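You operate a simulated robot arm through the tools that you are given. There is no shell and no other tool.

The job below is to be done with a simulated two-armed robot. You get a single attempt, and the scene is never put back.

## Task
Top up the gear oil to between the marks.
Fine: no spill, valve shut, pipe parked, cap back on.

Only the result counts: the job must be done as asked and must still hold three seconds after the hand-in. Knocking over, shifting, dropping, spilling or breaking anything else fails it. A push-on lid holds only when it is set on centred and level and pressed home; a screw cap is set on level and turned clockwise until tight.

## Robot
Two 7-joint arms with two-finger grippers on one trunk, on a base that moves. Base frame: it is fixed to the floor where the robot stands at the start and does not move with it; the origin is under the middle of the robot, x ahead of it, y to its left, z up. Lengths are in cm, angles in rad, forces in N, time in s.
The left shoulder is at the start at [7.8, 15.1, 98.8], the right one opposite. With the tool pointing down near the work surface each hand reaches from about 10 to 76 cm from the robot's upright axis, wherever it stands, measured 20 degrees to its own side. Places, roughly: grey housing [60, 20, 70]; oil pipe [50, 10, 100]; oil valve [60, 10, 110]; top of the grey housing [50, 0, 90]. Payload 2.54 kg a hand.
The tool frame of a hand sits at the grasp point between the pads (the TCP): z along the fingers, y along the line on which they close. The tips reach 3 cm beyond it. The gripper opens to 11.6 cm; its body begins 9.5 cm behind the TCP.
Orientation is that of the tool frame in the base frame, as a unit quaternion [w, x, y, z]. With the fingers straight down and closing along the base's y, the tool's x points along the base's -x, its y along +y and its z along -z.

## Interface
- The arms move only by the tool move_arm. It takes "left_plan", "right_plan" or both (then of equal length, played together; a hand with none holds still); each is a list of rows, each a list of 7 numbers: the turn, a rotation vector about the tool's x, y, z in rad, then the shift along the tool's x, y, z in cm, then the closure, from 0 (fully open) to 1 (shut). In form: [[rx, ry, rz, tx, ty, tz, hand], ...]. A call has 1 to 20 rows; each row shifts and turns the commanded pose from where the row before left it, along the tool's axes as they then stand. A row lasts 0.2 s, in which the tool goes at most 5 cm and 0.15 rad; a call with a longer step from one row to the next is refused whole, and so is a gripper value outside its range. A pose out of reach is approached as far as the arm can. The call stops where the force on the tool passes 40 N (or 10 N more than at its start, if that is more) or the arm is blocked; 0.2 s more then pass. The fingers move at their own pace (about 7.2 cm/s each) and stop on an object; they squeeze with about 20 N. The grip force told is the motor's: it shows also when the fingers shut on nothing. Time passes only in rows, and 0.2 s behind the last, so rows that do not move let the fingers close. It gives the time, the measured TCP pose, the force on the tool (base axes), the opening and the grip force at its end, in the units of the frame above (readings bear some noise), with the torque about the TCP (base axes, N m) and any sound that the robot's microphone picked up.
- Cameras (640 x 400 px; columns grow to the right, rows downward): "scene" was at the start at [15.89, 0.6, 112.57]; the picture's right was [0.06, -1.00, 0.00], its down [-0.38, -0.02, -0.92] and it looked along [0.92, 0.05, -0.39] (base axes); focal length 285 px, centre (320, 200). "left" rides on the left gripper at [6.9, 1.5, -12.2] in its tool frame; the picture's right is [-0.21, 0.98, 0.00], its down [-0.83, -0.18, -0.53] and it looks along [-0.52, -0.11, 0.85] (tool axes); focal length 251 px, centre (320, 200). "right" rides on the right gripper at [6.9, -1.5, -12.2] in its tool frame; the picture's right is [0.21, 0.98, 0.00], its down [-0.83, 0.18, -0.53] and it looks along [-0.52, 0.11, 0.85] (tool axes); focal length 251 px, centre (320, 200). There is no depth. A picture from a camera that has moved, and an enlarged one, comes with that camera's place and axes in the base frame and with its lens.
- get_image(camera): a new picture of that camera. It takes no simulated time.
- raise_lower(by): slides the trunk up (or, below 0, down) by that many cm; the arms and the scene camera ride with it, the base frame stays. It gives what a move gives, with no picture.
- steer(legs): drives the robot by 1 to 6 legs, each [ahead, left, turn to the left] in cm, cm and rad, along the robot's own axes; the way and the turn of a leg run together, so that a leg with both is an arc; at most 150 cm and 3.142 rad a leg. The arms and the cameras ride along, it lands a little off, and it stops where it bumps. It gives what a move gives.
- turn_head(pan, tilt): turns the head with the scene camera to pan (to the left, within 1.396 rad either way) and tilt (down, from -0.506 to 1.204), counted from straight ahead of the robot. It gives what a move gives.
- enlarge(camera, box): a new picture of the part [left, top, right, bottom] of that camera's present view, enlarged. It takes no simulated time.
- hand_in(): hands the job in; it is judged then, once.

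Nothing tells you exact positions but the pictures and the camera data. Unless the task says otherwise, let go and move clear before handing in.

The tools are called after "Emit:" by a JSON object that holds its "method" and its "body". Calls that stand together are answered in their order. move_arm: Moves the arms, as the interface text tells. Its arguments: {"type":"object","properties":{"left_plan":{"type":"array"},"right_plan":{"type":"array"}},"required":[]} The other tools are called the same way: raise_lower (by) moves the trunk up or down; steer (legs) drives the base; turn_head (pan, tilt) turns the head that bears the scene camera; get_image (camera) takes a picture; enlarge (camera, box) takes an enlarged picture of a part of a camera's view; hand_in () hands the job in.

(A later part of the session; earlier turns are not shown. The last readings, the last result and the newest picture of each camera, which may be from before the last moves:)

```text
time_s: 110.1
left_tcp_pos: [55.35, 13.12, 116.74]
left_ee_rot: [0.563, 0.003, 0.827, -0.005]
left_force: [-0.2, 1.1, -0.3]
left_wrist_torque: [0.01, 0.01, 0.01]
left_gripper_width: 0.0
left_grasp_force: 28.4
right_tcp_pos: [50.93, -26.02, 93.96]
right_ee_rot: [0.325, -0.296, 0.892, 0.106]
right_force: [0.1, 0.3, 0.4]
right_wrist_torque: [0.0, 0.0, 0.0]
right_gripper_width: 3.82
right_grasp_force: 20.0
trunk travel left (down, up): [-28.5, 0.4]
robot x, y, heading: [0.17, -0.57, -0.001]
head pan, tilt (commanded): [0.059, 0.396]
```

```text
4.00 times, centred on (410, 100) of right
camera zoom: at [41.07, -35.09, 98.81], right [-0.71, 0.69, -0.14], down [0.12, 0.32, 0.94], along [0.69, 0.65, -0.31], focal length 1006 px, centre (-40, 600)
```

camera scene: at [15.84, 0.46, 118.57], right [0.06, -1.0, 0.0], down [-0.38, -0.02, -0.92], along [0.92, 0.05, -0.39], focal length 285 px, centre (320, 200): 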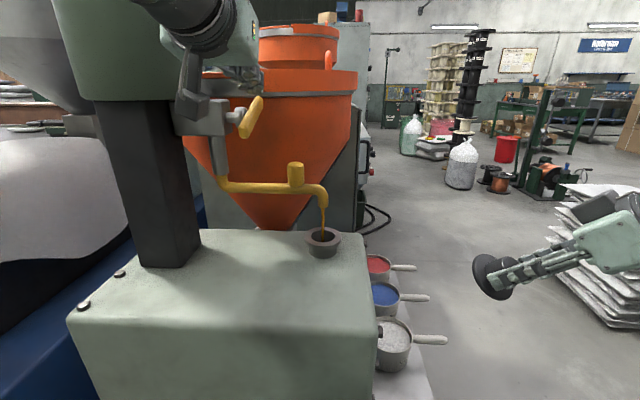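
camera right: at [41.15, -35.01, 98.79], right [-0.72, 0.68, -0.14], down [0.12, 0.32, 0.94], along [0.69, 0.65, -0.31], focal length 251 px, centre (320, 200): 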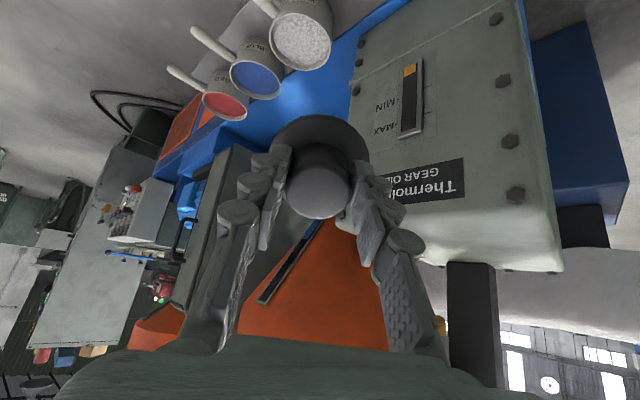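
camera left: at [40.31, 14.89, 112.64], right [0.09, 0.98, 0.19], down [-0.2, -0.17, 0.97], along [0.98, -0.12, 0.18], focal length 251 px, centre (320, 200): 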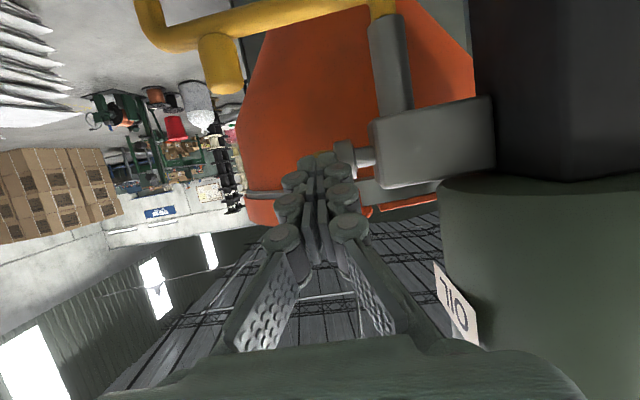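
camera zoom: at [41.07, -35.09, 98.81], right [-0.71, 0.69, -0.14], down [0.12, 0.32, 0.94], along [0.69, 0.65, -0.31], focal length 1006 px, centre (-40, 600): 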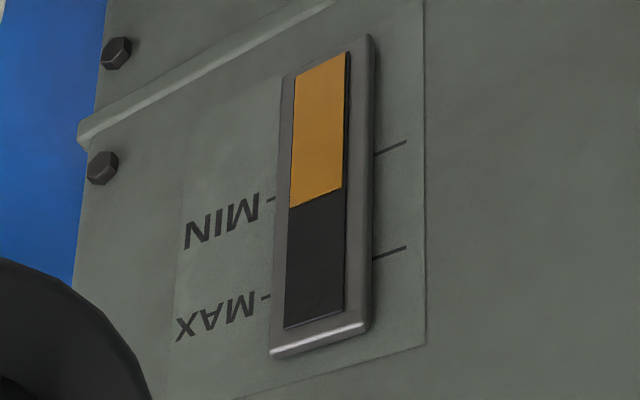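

The display is now at row ~197. Allowing for parallax (the glass stands proud and I look down on it), the true level is near mid-range, so I'll shut the valve now by sweeping the fingers forward against the bar's upper half.

Emit:
{"method": "move_arm", "body": {"left_plan": [[0, 0, 0, -0.18, 0, 0.82, 1], [0, 0, 0, -0.294, 0, 0.745, 1], [0, 0, 0, -0.294, 0, 0.745, 1], [0, 0, 0, -0.294, 0, 0.745, 1], [0, 0, 0, -0.294, 0, 0.745, 1], [0, 0, 0, -0.294, 0, 0.745, 1]]}}

Emit:
{"method": "enlarge", "body": {"camera": "scene", "box": [190, 50, 360, 260]}}

Emit:
{"method": "enlarge", "body": {"camera": "right", "box": [380, 50, 440, 150]}}

Emit:
{"method": "enlarge", "body": {"camera": "left", "box": [220, 60, 420, 210]}}

```text
time_s: 111.5
left_tcp_pos: [60.15, 13.0, 116.57]
left_ee_rot: [0.564, 0.001, 0.826, -0.004]
left_force: [-2.0, -1.1, 4.9]
left_wrist_torque: [0.01, -0.08, 0.01]
left_gripper_width: 0.6
left_grasp_force: 28.5
right_tcp_pos: [50.9, -25.84, 93.92]
right_ee_rot: [0.325, -0.296, 0.892, 0.106]
right_force: [-0.2, 0.3, -0.8]
right_wrist_torque: [0.01, 0.01, 0.0]
right_gripper_width: 3.83
right_grasp_force: 19.8
trunk travel left (down, up): [-28.5, 0.4]
robot x, y, heading: [-0.16, -0.1, -0.004]
head pan, tilt (commanded): [0.059, 0.396]
```

```text
1.90 times, centred on (275, 155) of scene
camera zoom: at [15.78, 0.44, 118.59], right [0.06, -1.0, 0.0], down [-0.38, -0.02, -0.92], along [0.92, 0.05, -0.38], focal length 542 px, centre (406, 286)
```

zoom: 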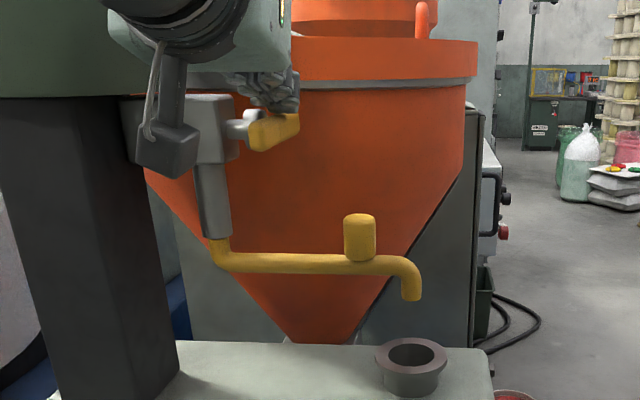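

```text
4.00 times, centred on (410, 100) of right
camera zoom: at [41.01, -35.1, 98.84], right [-0.71, 0.69, -0.14], down [0.12, 0.32, 0.94], along [0.69, 0.65, -0.31], focal length 1006 px, centre (-40, 600)
```

zoom: 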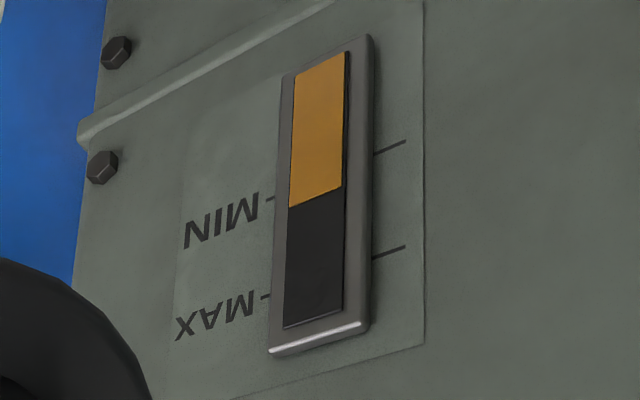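

```text
2.67 times, centred on (320, 135) of left
camera zoom: at [46.41, 14.68, 114.63], right [0.09, 0.98, 0.19], down [-0.2, -0.17, 0.96], along [0.98, -0.12, 0.18], focal length 670 px, centre (320, 373)
```

zoom: 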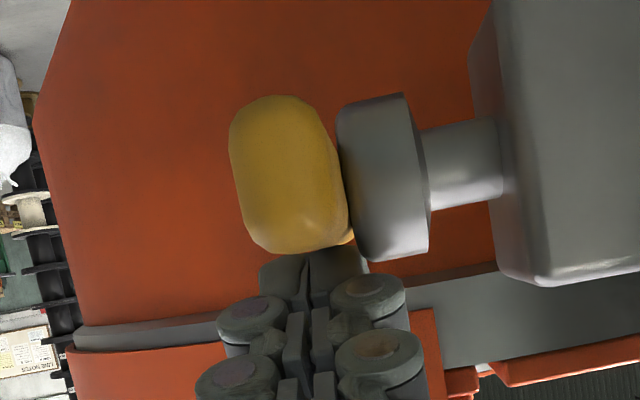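

The valve is shut and the stream has stopped. I'll press once more onto the stop, then lift the hand clear and read the glass from a more level viewpoint.

Emit:
{"method": "move_arm", "body": {"left_plan": [[0, 0, 0, 0.2, 0, 0.08, 1], [0, 0, 0, 0.1, 0, 0.04, 1], [0, 0, 0, 0, 0, 0, 1]]}}

Emit:
{"method": "enlarge", "body": {"camera": "scene", "box": [210, 80, 290, 150]}}

```text
time_s: 112.3
left_tcp_pos: [60.16, 12.97, 116.61]
left_ee_rot: [0.565, 0.003, 0.825, -0.005]
left_force: [7.5, 0.2, 20.0]
left_wrist_torque: [0.04, -0.55, -0.02]
left_gripper_width: 0.6
left_grasp_force: 29.1
right_tcp_pos: [50.95, -25.88, 93.92]
right_ee_rot: [0.325, -0.296, 0.892, 0.106]
right_force: [-0.2, 0.8, -0.5]
right_wrist_torque: [0.01, -0.01, -0.06]
right_gripper_width: 3.82
right_grasp_force: 20.4
trunk travel left (down, up): [-28.5, 0.4]
robot x, y, heading: [0.15, -0.08, -0.006]
head pan, tilt (commanded): [0.059, 0.396]
```

```text
5.71 times, centred on (250, 115) of scene
camera zoom: at [15.76, 0.42, 118.61], right [0.06, -1.0, 0.0], down [-0.38, -0.02, -0.92], along [0.92, 0.05, -0.38], focal length 1626 px, centre (720, 686)
```

zoom: 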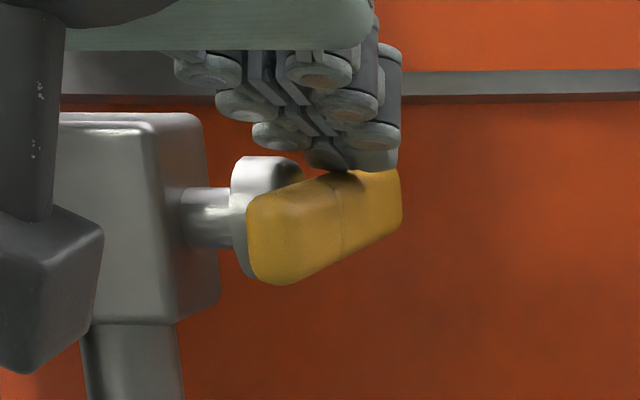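

Emit:
{"method": "move_arm", "body": {"left_plan": [[0, 0, 0, -2.33, 0, -0.92, 1], [0, 0, 0, 1.1, 0, -2.79, 1], [0, 0, 0, 1.1, 0, -2.79, 1], [0, 0, 0, 0, 0, 0, 1]], "right_plan": [[0, 0, 0, 2.9, 0, 3.45, 1], [0, 0, 0, 2.9, 0, 3.45, 1], [0, 0, 0, 2.9, 0, 3.45, 1], [0, 0, 0, 2.9, 0, 3.45, 1]]}}

Emit:
{"method": "get_image", "body": {"camera": "right"}}

Emit:
{"method": "get_image", "body": {"camera": "scene"}}

```text
time_s: 113.3
left_tcp_pos: [54.08, 13.02, 118.77]
left_ee_rot: [0.562, 0.002, 0.827, -0.004]
left_force: [0.2, 0.0, -0.4]
left_wrist_torque: [0.03, -0.01, 0.02]
left_gripper_width: 0.01
left_grasp_force: 28.9
right_tcp_pos: [50.92, -25.67, 77.05]
right_ee_rot: [0.325, -0.296, 0.892, 0.107]
right_force: [-0.5, -0.5, -0.8]
right_wrist_torque: [-0.04, 0.02, -0.01]
right_gripper_width: 3.83
right_grasp_force: 20.0
right hand out of reach, approached as far as the arm can: row 1
trunk travel left (down, up): [-28.5, 0.4]
robot x, y, heading: [0.29, -0.13, -0.004]
head pan, tilt (commanded): [0.059, 0.396]
```

```text
taken
camera right: at [41.15, -34.85, 81.92], right [-0.71, 0.69, -0.14], down [0.12, 0.32, 0.94], along [0.69, 0.65, -0.31], focal length 251 px, centre (320, 200)
```

right: 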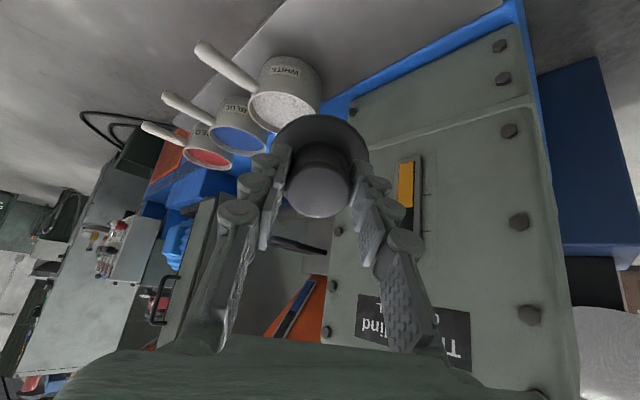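

```text
taken
camera scene: at [15.89, 0.43, 118.56], right [0.06, -1.0, 0.0], down [-0.39, -0.02, -0.92], along [0.92, 0.05, -0.39], focal length 285 px, centre (320, 200)
```

scene: 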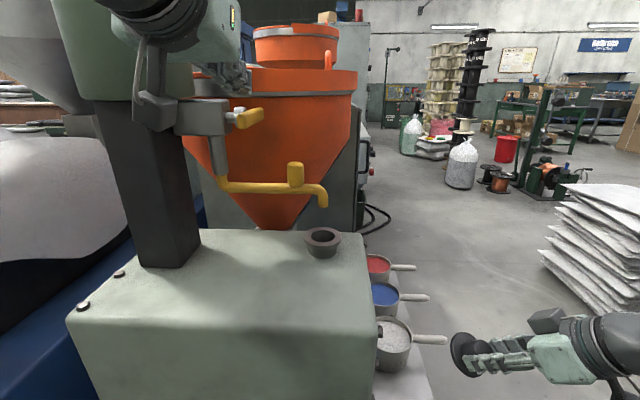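

Emit:
{"method": "enlarge", "body": {"camera": "right", "box": [370, 140, 450, 240]}}

Emit:
{"method": "enlarge", "body": {"camera": "scene", "box": [200, 80, 350, 260]}}

```text
4.00 times, centred on (410, 190) of right
camera zoom: at [41.15, -34.85, 81.92], right [-0.71, 0.69, -0.14], down [0.12, 0.32, 0.94], along [0.69, 0.65, -0.31], focal length 1006 px, centre (-40, 240)
```

zoom: 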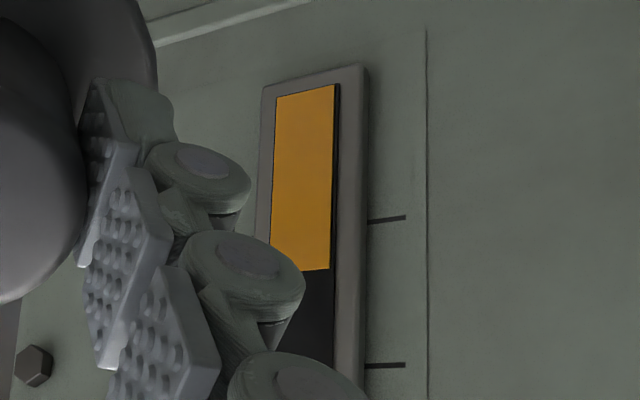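

```text
2.22 times, centred on (275, 170) of scene
camera zoom: at [15.89, 0.43, 118.56], right [0.06, -1.0, 0.0], down [-0.39, -0.02, -0.92], along [0.92, 0.05, -0.39], focal length 632 px, centre (420, 267)
```

zoom: 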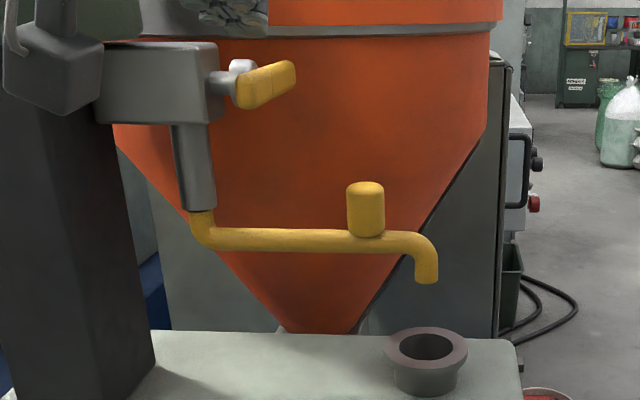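

From this flatter view the oil edge sits about a third to half of the way between MIN and MAX, which is good. Next I'll bring the left hand down in front of the pipe knob, staying below and ahead of the valve handle.

Emit:
{"method": "move_arm", "body": {"left_plan": [[0, 0, 0, 3.29, -1.0, 0.735, 1], [0, 0, 0, 3.29, -1.0, 0.735, 1], [0, 0, 0, 0, 0, 0, 1]]}}

Emit:
{"method": "get_image", "body": {"camera": "scene"}}

Emit:
{"method": "get_image", "body": {"camera": "left"}}

```text
time_s: 114.1
left_tcp_pos: [53.1, 11.1, 111.94]
left_ee_rot: [0.563, 0.003, 0.826, -0.005]
left_force: [0.8, 0.6, 0.1]
left_wrist_torque: [0.01, -0.01, -0.03]
left_gripper_width: 0.0
left_grasp_force: 28.4
right_tcp_pos: [50.95, -25.66, 76.99]
right_ee_rot: [0.325, -0.297, 0.892, 0.107]
right_force: [0.6, 0.7, 0.1]
right_wrist_torque: [0.03, 0.0, -0.01]
right_gripper_width: 3.83
right_grasp_force: 19.9
trunk travel left (down, up): [-28.5, 0.4]
robot x, y, heading: [0.08, -0.21, 0.004]
head pan, tilt (commanded): [0.059, 0.396]
```

```text
taken
camera scene: at [15.83, 0.46, 118.57], right [0.06, -1.0, 0.0], down [-0.38, -0.02, -0.92], along [0.92, 0.05, -0.39], focal length 285 px, centre (320, 200)
```

scene: 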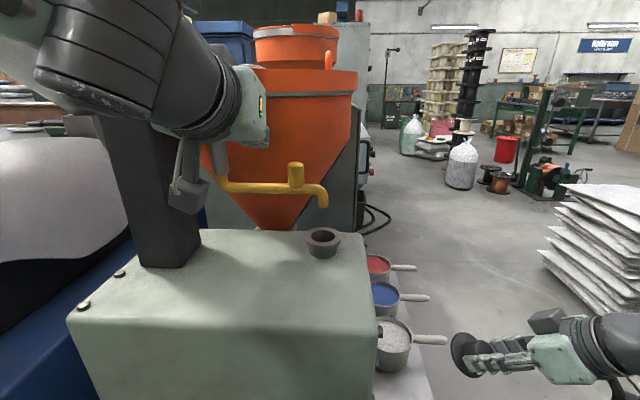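

```text
taken
camera left: at [39.43, 12.7, 110.07], right [0.09, 0.98, 0.19], down [-0.2, -0.17, 0.96], along [0.98, -0.12, 0.18], focal length 251 px, centre (320, 200)
```

left: 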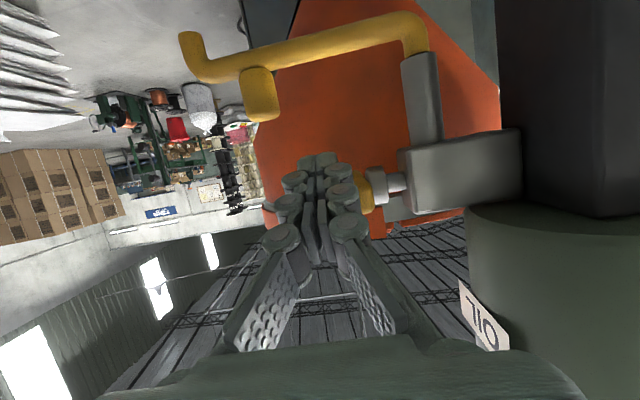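

Emit:
{"method": "move_arm", "body": {"left_plan": [[0, 0, 0, 3.27, -2.17, 0.7, 1], [0, 0, 0, 3.27, -2.17, 0.7, 0.48], [0, 0, 0, 0, 0, 0, 0.48], [0, 0, 0, 0, 0, 0, 0.48]]}}

Emit:
{"method": "get_image", "body": {"camera": "left"}}

Emit:
{"method": "get_image", "body": {"camera": "scene"}}

```text
time_s: 115.1
left_tcp_pos: [51.9, 6.9, 105.57]
left_ee_rot: [0.563, 0.003, 0.827, -0.005]
left_force: [-0.6, 0.3, -0.3]
left_wrist_torque: [0.0, 0.0, 0.01]
left_gripper_width: 6.02
left_grasp_force: 0.0
right_tcp_pos: [51.01, -25.7, 76.98]
right_ee_rot: [0.325, -0.297, 0.892, 0.107]
right_force: [-1.0, 0.8, -0.1]
right_wrist_torque: [0.02, 0.01, 0.01]
right_gripper_width: 3.83
right_grasp_force: 20.0
trunk travel left (down, up): [-28.5, 0.4]
robot x, y, heading: [-0.28, -0.25, -0.004]
head pan, tilt (commanded): [0.059, 0.396]
```

```text
taken
camera left: at [38.1, 8.44, 103.62], right [0.09, 0.98, 0.19], down [-0.2, -0.17, 0.96], along [0.98, -0.12, 0.18], focal length 251 px, centre (320, 200)
```

left: 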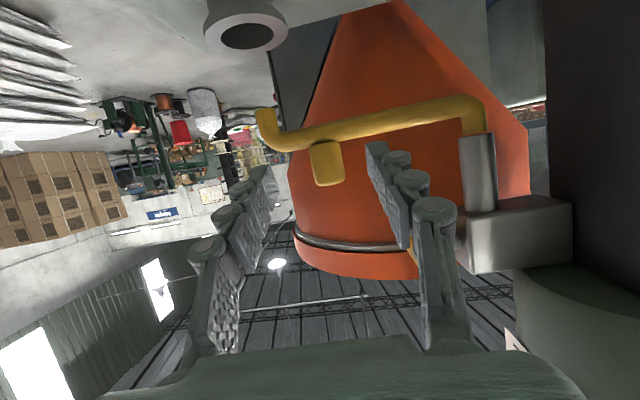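

```text
taken
camera scene: at [15.85, 0.46, 118.57], right [0.06, -1.0, 0.0], down [-0.38, -0.02, -0.92], along [0.92, 0.05, -0.39], focal length 285 px, centre (320, 200)
```

scene: 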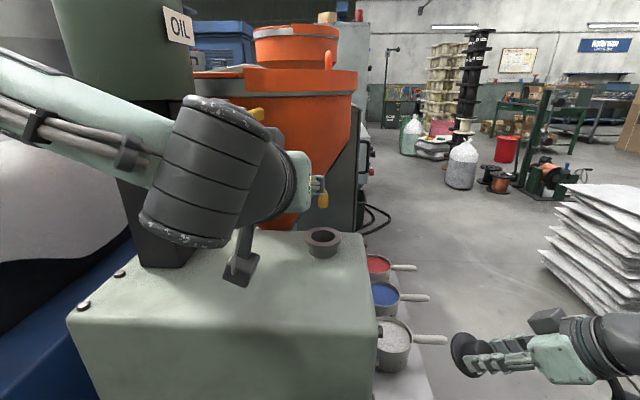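

The knob is centred between the open fingers with no reach problem, so I'll move forward to straddle it.

Emit:
{"method": "move_arm", "body": {"left_plan": [[0, 0, 0, -0.89, -0.03, 2.52, 0.48], [0, 0, 0, -0.89, -0.03, 2.52, 0.48], [0, 0, 0, -0.8, 0, 2.3, 0.48], [0, 0, 0, 0, 0, 0, 0.48]]}}

Emit:
{"method": "get_image", "body": {"camera": "left"}}

Emit:
{"method": "enlarge", "body": {"camera": "scene", "box": [220, 80, 360, 260]}}

```text
time_s: 116.1
left_tcp_pos: [59.6, 6.73, 105.16]
left_ee_rot: [0.562, 0.002, 0.827, -0.005]
left_force: [-1.3, -0.5, 0.2]
left_wrist_torque: [0.03, 0.01, -0.02]
left_gripper_width: 6.03
left_grasp_force: 0.2
right_tcp_pos: [51.03, -25.61, 77.03]
right_ee_rot: [0.325, -0.296, 0.892, 0.107]
right_force: [-0.2, 0.4, -1.3]
right_wrist_torque: [-0.02, 0.02, -0.01]
right_gripper_width: 3.84
right_grasp_force: 20.4
trunk travel left (down, up): [-28.5, 0.4]
robot x, y, heading: [-0.02, 0.08, 0.0]
head pan, tilt (commanded): [0.059, 0.396]
```

```text
taken
camera left: at [45.89, 8.36, 103.23], right [0.09, 0.98, 0.19], down [-0.2, -0.17, 0.96], along [0.98, -0.12, 0.18], focal length 251 px, centre (320, 200)
```

left: 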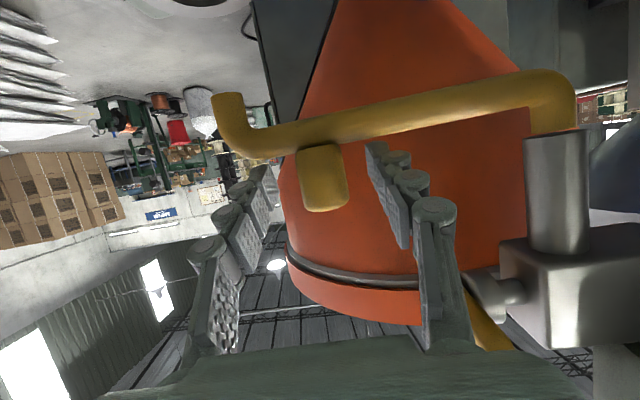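

```text
2.22 times, centred on (290, 170) of scene
camera zoom: at [15.84, 0.46, 118.57], right [0.06, -1.0, 0.0], down [-0.38, -0.02, -0.92], along [0.92, 0.05, -0.39], focal length 632 px, centre (387, 267)
```

zoom: 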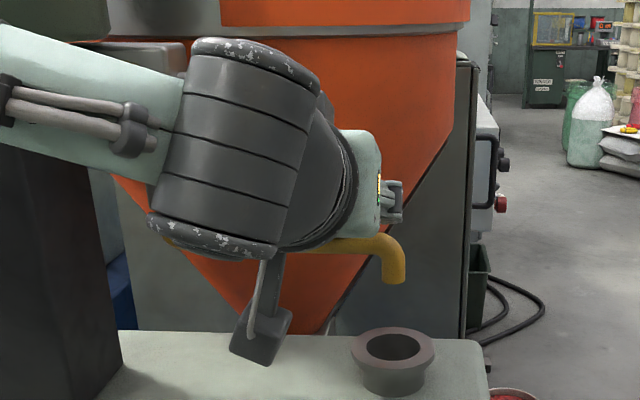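

Emit:
{"method": "move_arm", "body": {"left_plan": [[0, 0, 0, 0, 0, 0, 0.62], [0, 0, 0, 0, 0, 0, 0.75], [0, 0, 0, 0, 0, 0, 1], [0, 0, 0, 0, 0, 0, 1]]}}

Emit:
{"method": "get_image", "body": {"camera": "left"}}

```text
time_s: 117.1
left_tcp_pos: [59.67, 6.96, 105.25]
left_ee_rot: [0.562, 0.002, 0.827, -0.005]
left_force: [-0.7, 8.1, 1.4]
left_wrist_torque: [0.15, 0.04, 0.11]
left_gripper_width: 2.59
left_grasp_force: 45.3
right_tcp_pos: [50.94, -25.54, 77.03]
right_ee_rot: [0.324, -0.296, 0.892, 0.106]
right_force: [0.6, -0.1, 1.4]
right_wrist_torque: [-0.03, 0.02, 0.0]
right_gripper_width: 3.83
right_grasp_force: 19.9
trunk travel left (down, up): [-28.5, 0.4]
robot x, y, heading: [0.06, 0.25, -0.001]
head pan, tilt (commanded): [0.059, 0.396]
```

```text
taken
camera left: at [45.88, 8.5, 103.21], right [0.09, 0.98, 0.19], down [-0.2, -0.17, 0.97], along [0.98, -0.12, 0.18], focal length 251 px, centre (320, 200)
```

left: 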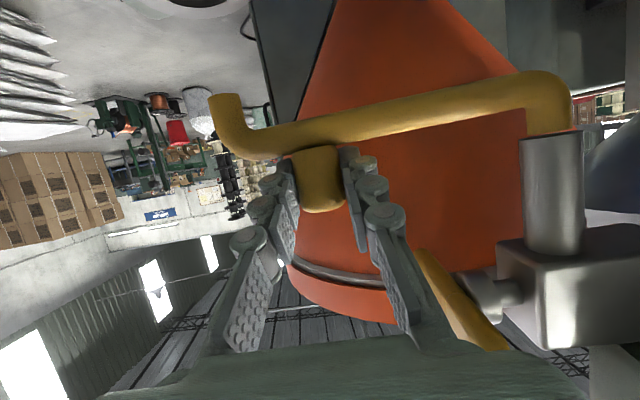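

The knob is firmly held. Before swinging I'll confirm nothing is dripping, then bring the pipe back along the same arc in steps.

Emit:
{"method": "enlarge", "body": {"camera": "scene", "box": [290, 180, 350, 250]}}

Emit:
{"method": "move_arm", "body": {"left_plan": [[0, 0, 0, 0.396, 0.089, -1.003, 1], [0, 0, 0, 0.392, 0.18, -0.991, 1], [0, 0, 0, 0.385, 0.269, -0.974, 1], [0, 0, 0, 0, 0, 0, 1]]}}

Emit:
{"method": "get_image", "body": {"camera": "scene"}}

Emit:
{"method": "get_image", "body": {"camera": "left"}}

```text
5.71 times, centred on (320, 215) of scene
camera zoom: at [15.84, 0.55, 118.57], right [0.06, -1.0, 0.0], down [-0.38, -0.02, -0.92], along [0.92, 0.05, -0.39], focal length 1626 px, centre (320, 114)
```

zoom: 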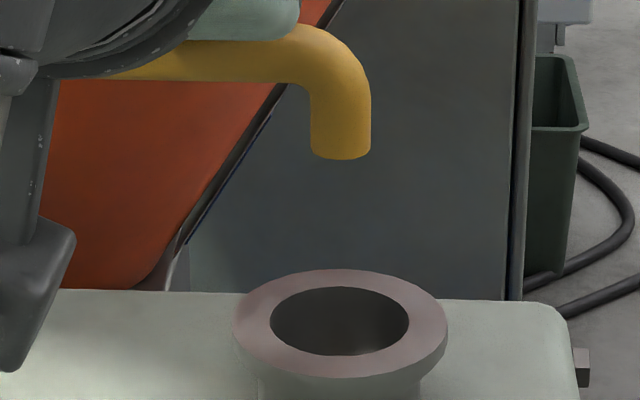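

```text
time_s: 118.1
left_tcp_pos: [56.44, 7.29, 105.29]
left_ee_rot: [0.562, 0.002, 0.827, -0.006]
left_force: [6.0, 5.7, 2.5]
left_wrist_torque: [-0.04, -0.28, -0.34]
left_gripper_width: 2.61
left_grasp_force: 45.2
right_tcp_pos: [50.83, -25.61, 76.99]
right_ee_rot: [0.324, -0.296, 0.892, 0.106]
right_force: [0.1, 0.5, -0.1]
right_wrist_torque: [0.0, 0.02, -0.01]
right_gripper_width: 3.82
right_grasp_force: 20.3
trunk travel left (down, up): [-28.5, 0.4]
robot x, y, heading: [0.29, -0.38, -0.006]
head pan, tilt (commanded): [0.059, 0.396]
```

```text
taken
camera scene: at [15.86, 0.51, 118.57], right [0.06, -1.0, 0.0], down [-0.38, -0.02, -0.92], along [0.92, 0.05, -0.39], focal length 285 px, centre (320, 200)
```

scene: 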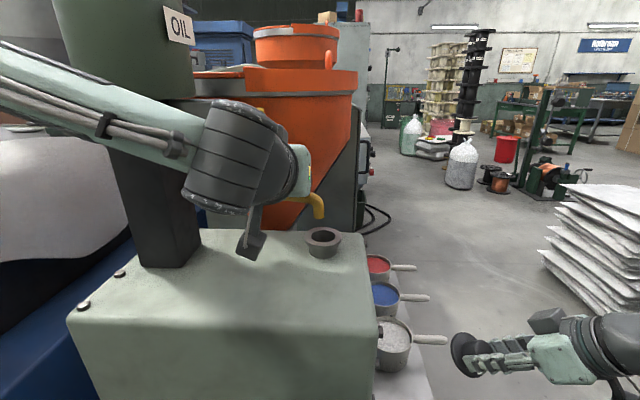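

```text
taken
camera left: at [42.75, 8.93, 103.2], right [0.09, 0.98, 0.19], down [-0.2, -0.17, 0.97], along [0.98, -0.12, 0.18], focal length 251 px, centre (320, 200)
```

left: 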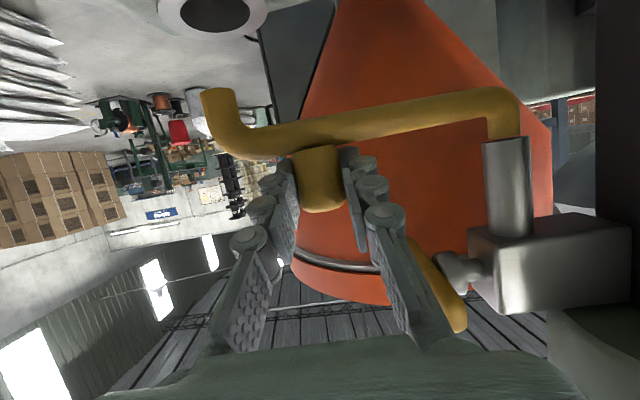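

Emit:
{"method": "move_arm", "body": {"left_plan": [[0, 0, 0, 0.375, 0.356, -0.949, 1], [0, 0, 0, 0.362, 0.441, -0.917, 1], [0, 0, 0, 0.348, 0.523, -0.88, 1], [0, 0, 0, 0, 0, 0, 1]]}}

Emit:
{"method": "get_image", "body": {"camera": "scene"}}

Emit:
{"method": "get_image", "body": {"camera": "left"}}

```text
time_s: 119.1
left_tcp_pos: [53.51, 8.3, 105.2]
left_ee_rot: [0.563, 0.004, 0.827, -0.006]
left_force: [2.5, -1.6, 6.2]
left_wrist_torque: [0.03, -0.26, -0.41]
left_gripper_width: 2.63
left_grasp_force: 44.8
right_tcp_pos: [50.98, -25.62, 77.05]
right_ee_rot: [0.325, -0.295, 0.892, 0.106]
right_force: [-0.5, -0.3, -0.6]
right_wrist_torque: [0.03, 0.0, 0.0]
right_gripper_width: 3.79
right_grasp_force: 20.3
trunk travel left (down, up): [-28.5, 0.4]
robot x, y, heading: [-0.08, -0.27, -0.012]
head pan, tilt (commanded): [0.059, 0.396]
```

```text
taken
camera scene: at [15.81, 0.4, 118.58], right [0.06, -1.0, 0.0], down [-0.38, -0.02, -0.92], along [0.92, 0.05, -0.38], focal length 285 px, centre (320, 200)
```

scene: 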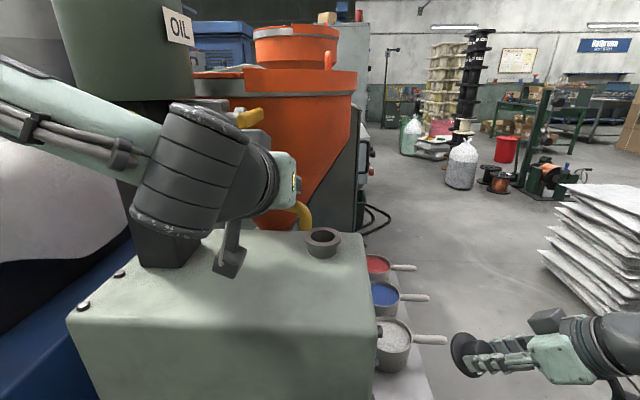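

```text
taken
camera left: at [39.77, 10.11, 103.18], right [0.09, 0.98, 0.19], down [-0.2, -0.17, 0.96], along [0.98, -0.13, 0.18], focal length 251 px, centre (320, 200)
```

left: 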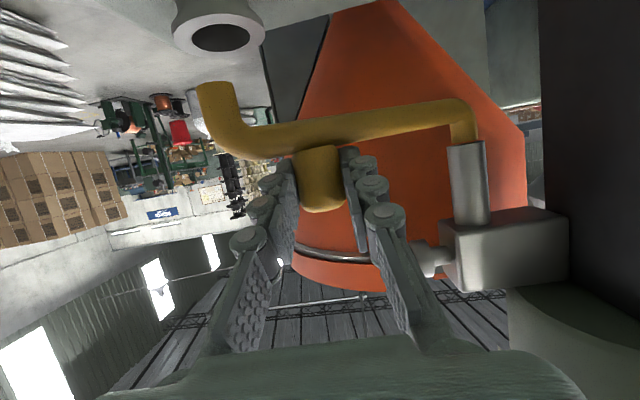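

Emit:
{"method": "move_arm", "body": {"left_plan": [[0, 0, 0, 0.33, 0.602, -0.835, 1], [0, 0, 0, 0.31, 0.675, -0.785, 1], [0, 0, 0, 0.288, 0.743, -0.729, 1], [0, 0, 0, 0, 0, 0, 1]]}}

Emit:
{"method": "get_image", "body": {"camera": "scene"}}

Emit:
{"method": "get_image", "body": {"camera": "left"}}

```text
time_s: 120.1
left_tcp_pos: [51.0, 10.18, 105.03]
left_ee_rot: [0.563, 0.005, 0.827, -0.005]
left_force: [-12.8, -15.8, 0.6]
left_wrist_torque: [-0.15, -0.01, -0.44]
left_gripper_width: 2.62
left_grasp_force: 45.1
right_tcp_pos: [50.84, -25.84, 77.11]
right_ee_rot: [0.326, -0.296, 0.892, 0.108]
right_force: [-0.1, -0.1, -0.4]
right_wrist_torque: [-0.04, 0.01, 0.02]
right_gripper_width: 3.82
right_grasp_force: 19.4
trunk travel left (down, up): [-28.5, 0.4]
robot x, y, heading: [0.06, 0.46, -0.002]
head pan, tilt (commanded): [0.059, 0.396]
```

```text
taken
camera scene: at [15.69, 0.26, 118.59], right [0.06, -1.0, 0.0], down [-0.38, -0.02, -0.92], along [0.92, 0.05, -0.38], focal length 285 px, centre (320, 200)
```

scene: 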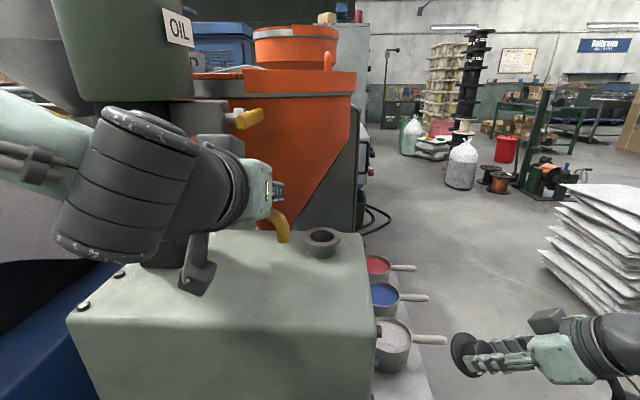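

```text
taken
camera left: at [37.21, 12.0, 103.21], right [0.09, 0.98, 0.2], down [-0.2, -0.18, 0.96], along [0.98, -0.13, 0.17], focal length 251 px, centre (320, 200)
```

left: 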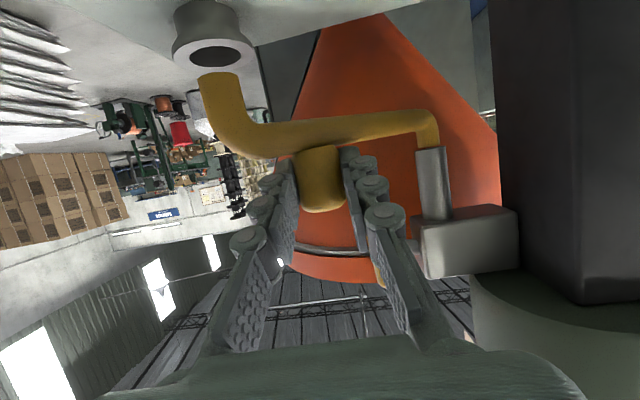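

The swing is fine but some radial strain (about 20 N) has built up. I'll briefly loosen and re-grip the knob to release it, then finish the last part to the park position.

Emit:
{"method": "move_arm", "body": {"left_plan": [[0, 0, 0, 0, 0, 0, 0.68], [0, 0, 0, 0, 0, 0, 0.66], [0, 0, 0, 0, 0, 0, 1], [0, 0, 0, 0, 0, 0, 1], [0, 0, 0, 0, 0, 0, 1]]}}

Emit:
{"method": "enlarge", "body": {"camera": "left", "box": [180, 40, 460, 260]}}

```text
time_s: 121.3
left_tcp_pos: [51.21, 10.56, 105.13]
left_ee_rot: [0.563, 0.002, 0.826, -0.003]
left_force: [-0.9, -0.5, -0.3]
left_wrist_torque: [0.15, 0.02, 0.05]
left_gripper_width: 2.59
left_grasp_force: 44.7
right_tcp_pos: [50.93, -25.67, 77.03]
right_ee_rot: [0.326, -0.295, 0.892, 0.105]
right_force: [1.1, -0.5, 0.6]
right_wrist_torque: [-0.01, -0.02, 0.04]
right_gripper_width: 3.84
right_grasp_force: 20.0
trunk travel left (down, up): [-28.5, 0.4]
robot x, y, heading: [-0.18, 0.13, -0.003]
head pan, tilt (commanded): [0.059, 0.396]
```

```text
1.82 times, centred on (320, 150) of left
camera zoom: at [37.42, 12.2, 103.17], right [0.09, 0.98, 0.2], down [-0.2, -0.18, 0.96], along [0.98, -0.12, 0.18], focal length 457 px, centre (320, 291)
```

zoom: 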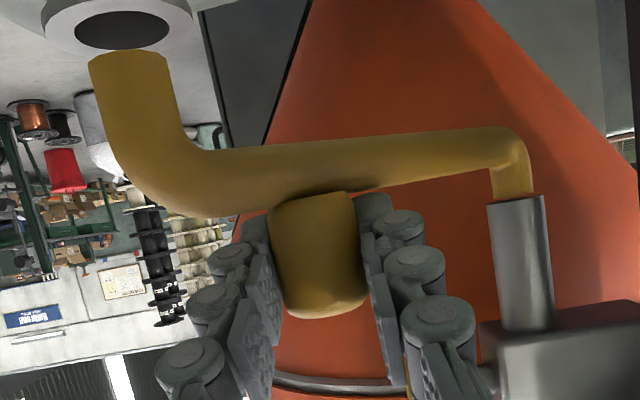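

Strain is gone. Now the last 15° to the park angle (knob back at about [49.7, 13.2]).

Emit:
{"method": "move_arm", "body": {"left_plan": [[0, 0, 0, 0.264, 0.807, -0.668, 1], [0, 0, 0, 0.238, 0.865, -0.601, 1], [0, 0, 0, 0, 0, 0, 1]]}}

Emit:
{"method": "get_image", "body": {"camera": "scene"}}

Emit:
{"method": "get_image", "body": {"camera": "left"}}

```text
time_s: 122.0
left_tcp_pos: [50.58, 11.14, 105.18]
left_ee_rot: [0.556, 0.011, 0.831, -0.008]
left_force: [-4.9, -7.5, -3.4]
left_wrist_torque: [-0.1, -0.94, -0.44]
left_gripper_width: 2.6
left_grasp_force: 45.1
left hand out of reach, approached as far as the arm can: row 1, 2
right_tcp_pos: [50.82, -25.8, 77.08]
right_ee_rot: [0.326, -0.295, 0.892, 0.106]
right_force: [-0.3, -0.3, -0.5]
right_wrist_torque: [-0.02, 0.04, -0.03]
right_gripper_width: 3.81
right_grasp_force: 20.3
trunk travel left (down, up): [-28.5, 0.4]
robot x, y, heading: [-0.29, 0.03, -0.009]
head pan, tilt (commanded): [0.059, 0.396]
stopped in row 3 (left hand): the force on the tool passed its limit at 42 N (the readings are from after the stop); the commanded pose is now the measured one
```

```text
taken
camera scene: at [15.76, 0.37, 118.61], right [0.05, -1.0, 0.0], down [-0.38, -0.02, -0.92], along [0.92, 0.05, -0.38], focal length 285 px, centre (320, 200)
```

scene: 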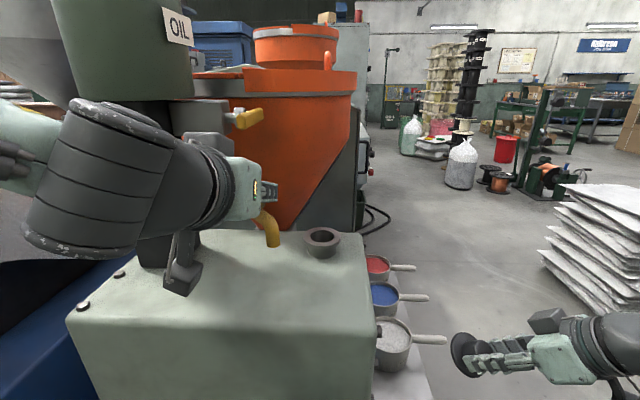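

```text
taken
camera left: at [36.88, 13.07, 103.43], right [0.11, 0.97, 0.2], down [-0.18, -0.17, 0.97], along [0.98, -0.14, 0.16], focal length 251 px, centre (320, 200)
```

left: 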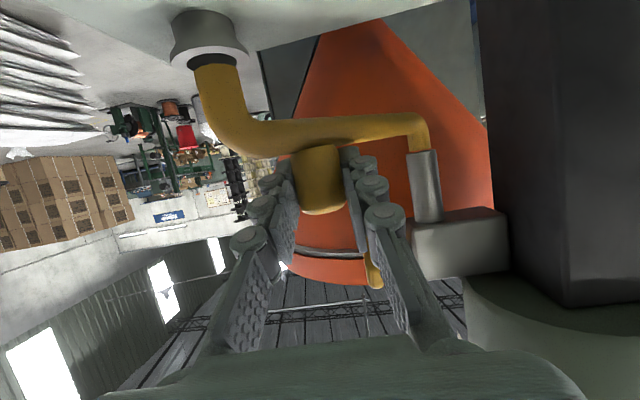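

At this tilt the arm has reached its limit, so I'll let go, rise above the knob, and re-grip with the 0.7 rad tilt that worked at the park position originally.

Emit:
{"method": "move_arm", "body": {"left_plan": [[0, 0, 0, 0, 0, 0, 0.6], [0, 0, 0, 0, 0, 0, 0.5], [0, 0, 0, 0, 0, 0, 0.5], [0, 0, 0, -2.33, 0, -0.92, 0.5], [0, 0, 0, -2.33, 0, -0.92, 0.5], [0, 0.125, 0, 0, 0, 0, 0.5], [0, 0.125, 0, 0, 0, 0, 0.5], [0, 0.125, 0, 0, 0, 0, 0.5], [0, 0.1, 0, 0, 0, 0, 0.5], [0, 0, 0, 0, 0, 0, 0.5]]}}

Emit:
{"method": "get_image", "body": {"camera": "left"}}

Emit:
{"method": "get_image", "body": {"camera": "scene"}}

```text
time_s: 124.2
left_tcp_pos: [50.75, 11.26, 110.14]
left_ee_rot: [0.345, 0.011, 0.939, -0.006]
left_force: [-0.1, -0.4, -0.6]
left_wrist_torque: [0.04, 0.01, 0.01]
left_gripper_width: 5.81
left_grasp_force: 0.1
right_tcp_pos: [50.87, -25.75, 77.02]
right_ee_rot: [0.326, -0.295, 0.892, 0.106]
right_force: [-0.5, 0.5, -0.8]
right_wrist_torque: [0.01, 0.04, 0.0]
right_gripper_width: 3.83
right_grasp_force: 20.4
trunk travel left (down, up): [-28.5, 0.4]
robot x, y, heading: [-0.04, -0.16, -0.005]
head pan, tilt (commanded): [0.059, 0.396]
```

```text
taken
camera left: at [37.75, 13.19, 114.95], right [0.19, 0.97, 0.14], down [0.28, -0.18, 0.94], along [0.94, -0.14, -0.31], focal length 251 px, centre (320, 200)
```

left: 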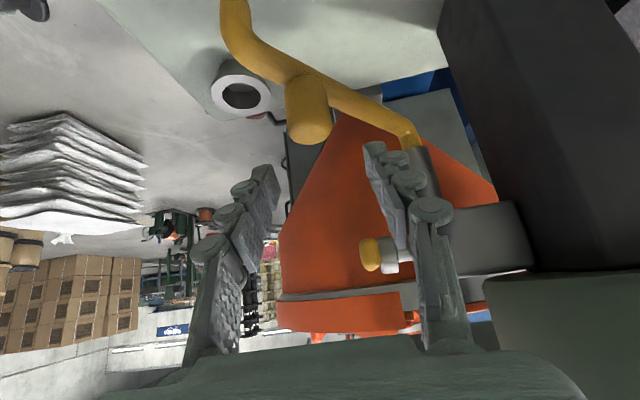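

```text
taken
camera scene: at [15.8, 0.4, 118.57], right [0.05, -1.0, 0.0], down [-0.38, -0.02, -0.92], along [0.92, 0.05, -0.39], focal length 285 px, centre (320, 200)
```

scene: 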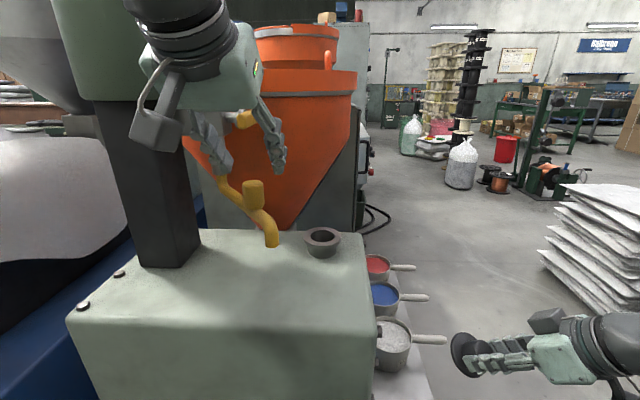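

Emit:
{"method": "move_arm", "body": {"left_plan": [[0, 0, 0, 1.46, 0.05, 1.61, 0.5], [0, 0, 0, 1.46, 0.05, 1.61, 0.5], [0, 0, 0, 0, 0, 0, 0.5]]}}

Emit:
{"method": "get_image", "body": {"camera": "left"}}

Emit:
{"method": "enlarge", "body": {"camera": "scene", "box": [160, 100, 320, 260]}}

```text
time_s: 125.0
left_tcp_pos: [50.62, 11.44, 105.79]
left_ee_rot: [0.345, 0.009, 0.938, -0.005]
left_force: [-0.3, -0.4, -0.3]
left_wrist_torque: [0.01, 0.04, 0.01]
left_gripper_width: 5.79
left_grasp_force: 0.0
right_tcp_pos: [50.78, -25.76, 77.01]
right_ee_rot: [0.325, -0.294, 0.892, 0.105]
right_force: [0.2, 0.4, -1.1]
right_wrist_torque: [0.01, -0.03, 0.02]
right_gripper_width: 3.81
right_grasp_force: 19.9
trunk travel left (down, up): [-28.5, 0.4]
robot x, y, heading: [0.1, -0.01, -0.004]
head pan, tilt (commanded): [0.059, 0.396]
```

```text
taken
camera left: at [37.6, 13.34, 110.58], right [0.19, 0.97, 0.14], down [0.28, -0.18, 0.94], along [0.94, -0.14, -0.31], focal length 251 px, centre (320, 200)
```

left: 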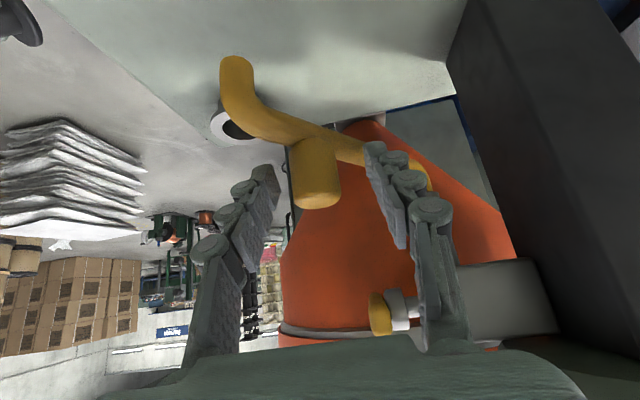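

```text
2.50 times, centred on (240, 180) of scene
camera zoom: at [15.8, 0.4, 118.57], right [0.05, -1.0, 0.0], down [-0.38, -0.02, -0.92], along [0.92, 0.05, -0.39], focal length 712 px, centre (520, 250)
```

zoom: 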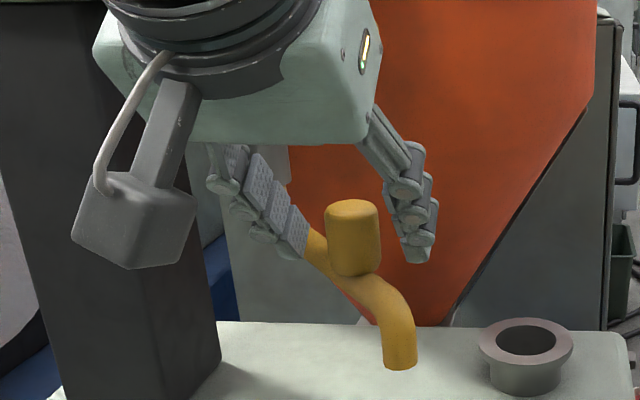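

Emit:
{"method": "move_arm", "body": {"left_plan": [[0, 0, 0, 0, 0, 0, 0.65], [0, 0, 0, 0, 0, 0, 0.8], [0, 0, 0, 0, 0, 0, 1], [0, 0, 0, 0, 0, 0, 1], [0, 0, 0, 0.493, 0.865, -0.416, 1], [0, 0, 0, 0.436, 0.917, -0.368, 1], [0, 0, 0, 0, 0, 0, 1]]}}

Emit:
{"method": "get_image", "body": {"camera": "left"}}

Emit:
{"method": "enlarge", "body": {"camera": "scene", "box": [160, 100, 320, 260]}}

```text
time_s: 126.7
left_tcp_pos: [49.52, 13.07, 105.69]
left_ee_rot: [0.345, 0.01, 0.939, -0.005]
left_force: [4.0, -10.2, -6.2]
left_wrist_torque: [-0.01, -0.38, 0.06]
left_gripper_width: 2.63
left_grasp_force: 45.0
right_tcp_pos: [50.83, -25.8, 76.94]
right_ee_rot: [0.324, -0.295, 0.892, 0.107]
right_force: [0.2, -0.7, -0.2]
right_wrist_torque: [0.0, 0.05, 0.03]
right_gripper_width: 3.84
right_grasp_force: 20.2
trunk travel left (down, up): [-28.5, 0.4]
robot x, y, heading: [-0.06, -0.18, -0.007]
head pan, tilt (commanded): [0.059, 0.396]
```

```text
taken
camera left: at [36.46, 15.0, 110.62], right [0.19, 0.97, 0.14], down [0.28, -0.19, 0.94], along [0.94, -0.14, -0.31], focal length 251 px, centre (320, 200)
```

left: 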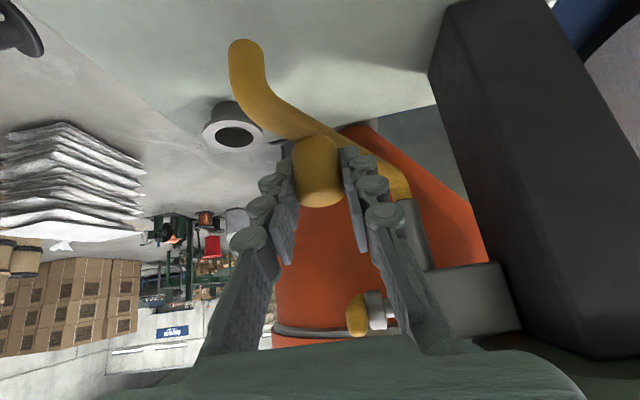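

```text
2.50 times, centred on (240, 180) of scene
camera zoom: at [15.89, 0.29, 118.55], right [0.05, -1.0, 0.0], down [-0.39, -0.02, -0.92], along [0.92, 0.05, -0.39], focal length 712 px, centre (520, 250)
```

zoom: 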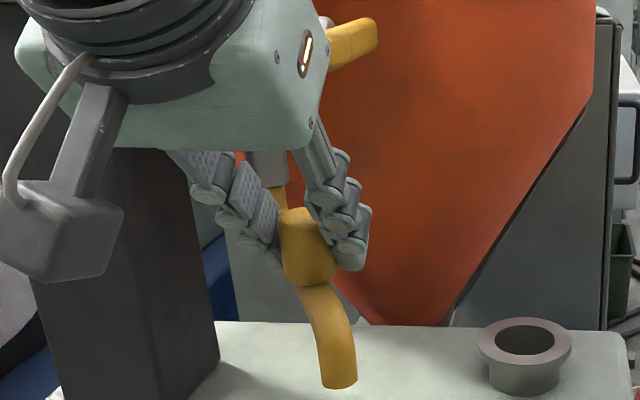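

The pipe is back at its park position: tip at about [45.4, 11.1] against [45.6, 11.0] at the start. I'll nudge it slightly further to feel whether there is a park stop.

Emit:
{"method": "move_arm", "body": {"left_plan": [[0, 0, 0, 0.09, 0.2, -0.08, 1], [0, 0, 0, 0, 0, 0, 1]]}}

Emit:
{"method": "enlarge", "body": {"camera": "scene", "box": [160, 100, 320, 260]}}

```text
time_s: 127.2
left_tcp_pos: [49.4, 13.17, 105.89]
left_ee_rot: [0.345, 0.012, 0.939, -0.005]
left_force: [12.0, -19.7, -7.5]
left_wrist_torque: [-0.22, -0.02, 0.09]
left_gripper_width: 2.63
left_grasp_force: 45.1
right_tcp_pos: [51.0, -26.01, 76.87]
right_ee_rot: [0.324, -0.294, 0.893, 0.107]
right_force: [0.2, -0.4, -0.3]
right_wrist_torque: [0.01, 0.03, 0.0]
right_gripper_width: 3.82
right_grasp_force: 20.0
trunk travel left (down, up): [-28.5, 0.4]
robot x, y, heading: [-0.27, -0.39, -0.005]
head pan, tilt (commanded): [0.059, 0.396]
```

```text
2.50 times, centred on (240, 180) of scene
camera zoom: at [16.0, 0.17, 118.53], right [0.05, -1.0, 0.0], down [-0.39, -0.02, -0.92], along [0.92, 0.05, -0.39], focal length 712 px, centre (520, 250)
```

zoom: 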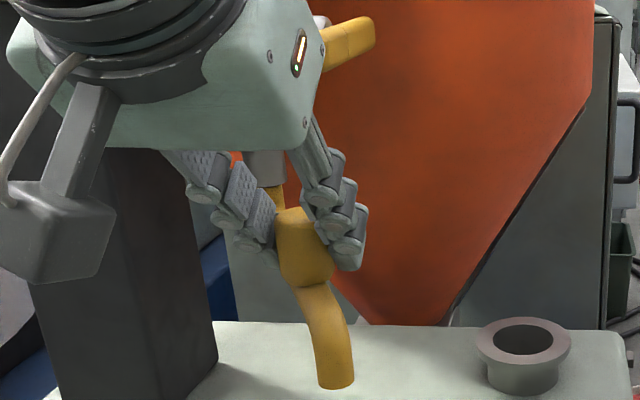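

That is a firm stop: the resistance is exactly tangential, so the pipe is parked. I'll release the knob and retreat along the finger direction.

Emit:
{"method": "move_arm", "body": {"left_plan": [[0, 0, 0, 0, 0, 0, 0.7], [0, 0, 0, 0, 0, 0, 0.5], [0, 0, 0, 0, 0, 0, 0.45], [0, 0, 0, 0, 0, -3, 0.45], [0, 0, 0, 0, 0, -4, 0.45], [0, 0, 0, 0, 2, -2, 0.45], [0, 0, 0, 0, 0, 0, 0.45]]}}

Emit:
{"method": "get_image", "body": {"camera": "scene"}}

Emit:
{"method": "get_image", "body": {"camera": "left"}}

Emit:
{"method": "enlarge", "body": {"camera": "scene", "box": [190, 90, 350, 270]}}

```text
time_s: 128.8
left_tcp_pos: [43.86, 15.56, 112.55]
left_ee_rot: [0.344, 0.011, 0.939, -0.007]
left_force: [0.2, -0.1, -0.4]
left_wrist_torque: [0.01, 0.02, 0.01]
left_gripper_width: 6.38
left_grasp_force: 0.0
right_tcp_pos: [50.98, -25.72, 77.01]
right_ee_rot: [0.325, -0.296, 0.892, 0.106]
right_force: [0.9, -0.8, 0.2]
right_wrist_torque: [-0.03, 0.0, 0.01]
right_gripper_width: 3.83
right_grasp_force: 20.0
trunk travel left (down, up): [-28.5, 0.4]
robot x, y, heading: [0.15, -0.27, -0.004]
head pan, tilt (commanded): [0.059, 0.396]
```

```text
taken
camera scene: at [15.82, 0.38, 118.57], right [0.05, -1.0, 0.0], down [-0.38, -0.02, -0.92], along [0.92, 0.05, -0.39], focal length 285 px, centre (320, 200)
```

scene: 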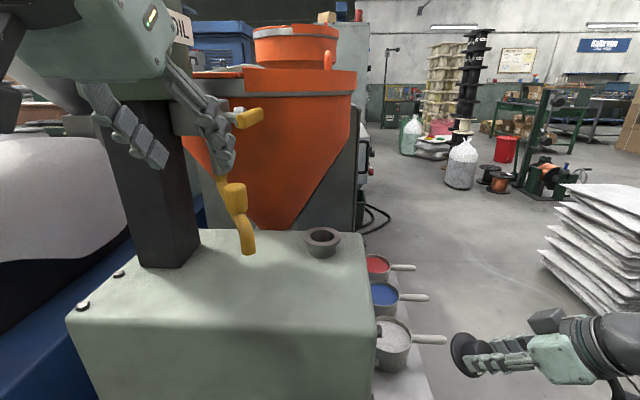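

```text
taken
camera left: at [30.77, 17.5, 117.45], right [0.19, 0.97, 0.14], down [0.28, -0.19, 0.94], along [0.94, -0.14, -0.31], focal length 251 px, centre (320, 200)
```

left: 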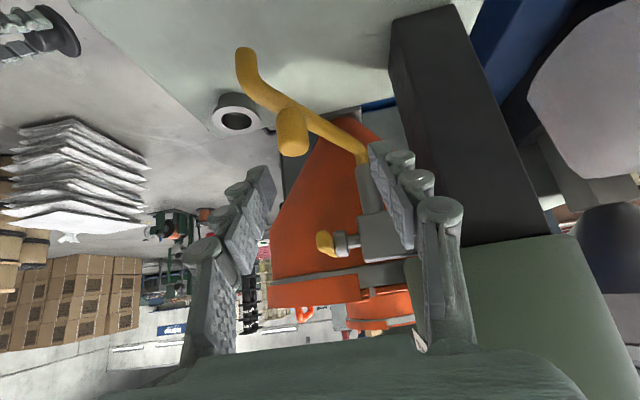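

```text
2.22 times, centred on (270, 180) of scene
camera zoom: at [15.82, 0.38, 118.57], right [0.05, -1.0, 0.0], down [-0.38, -0.02, -0.92], along [0.92, 0.05, -0.39], focal length 632 px, centre (431, 244)
```

zoom: 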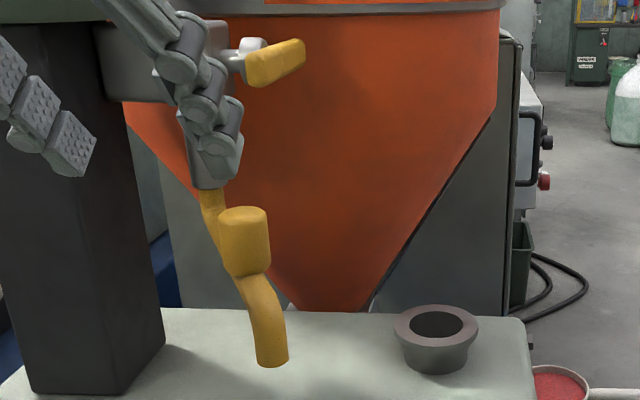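

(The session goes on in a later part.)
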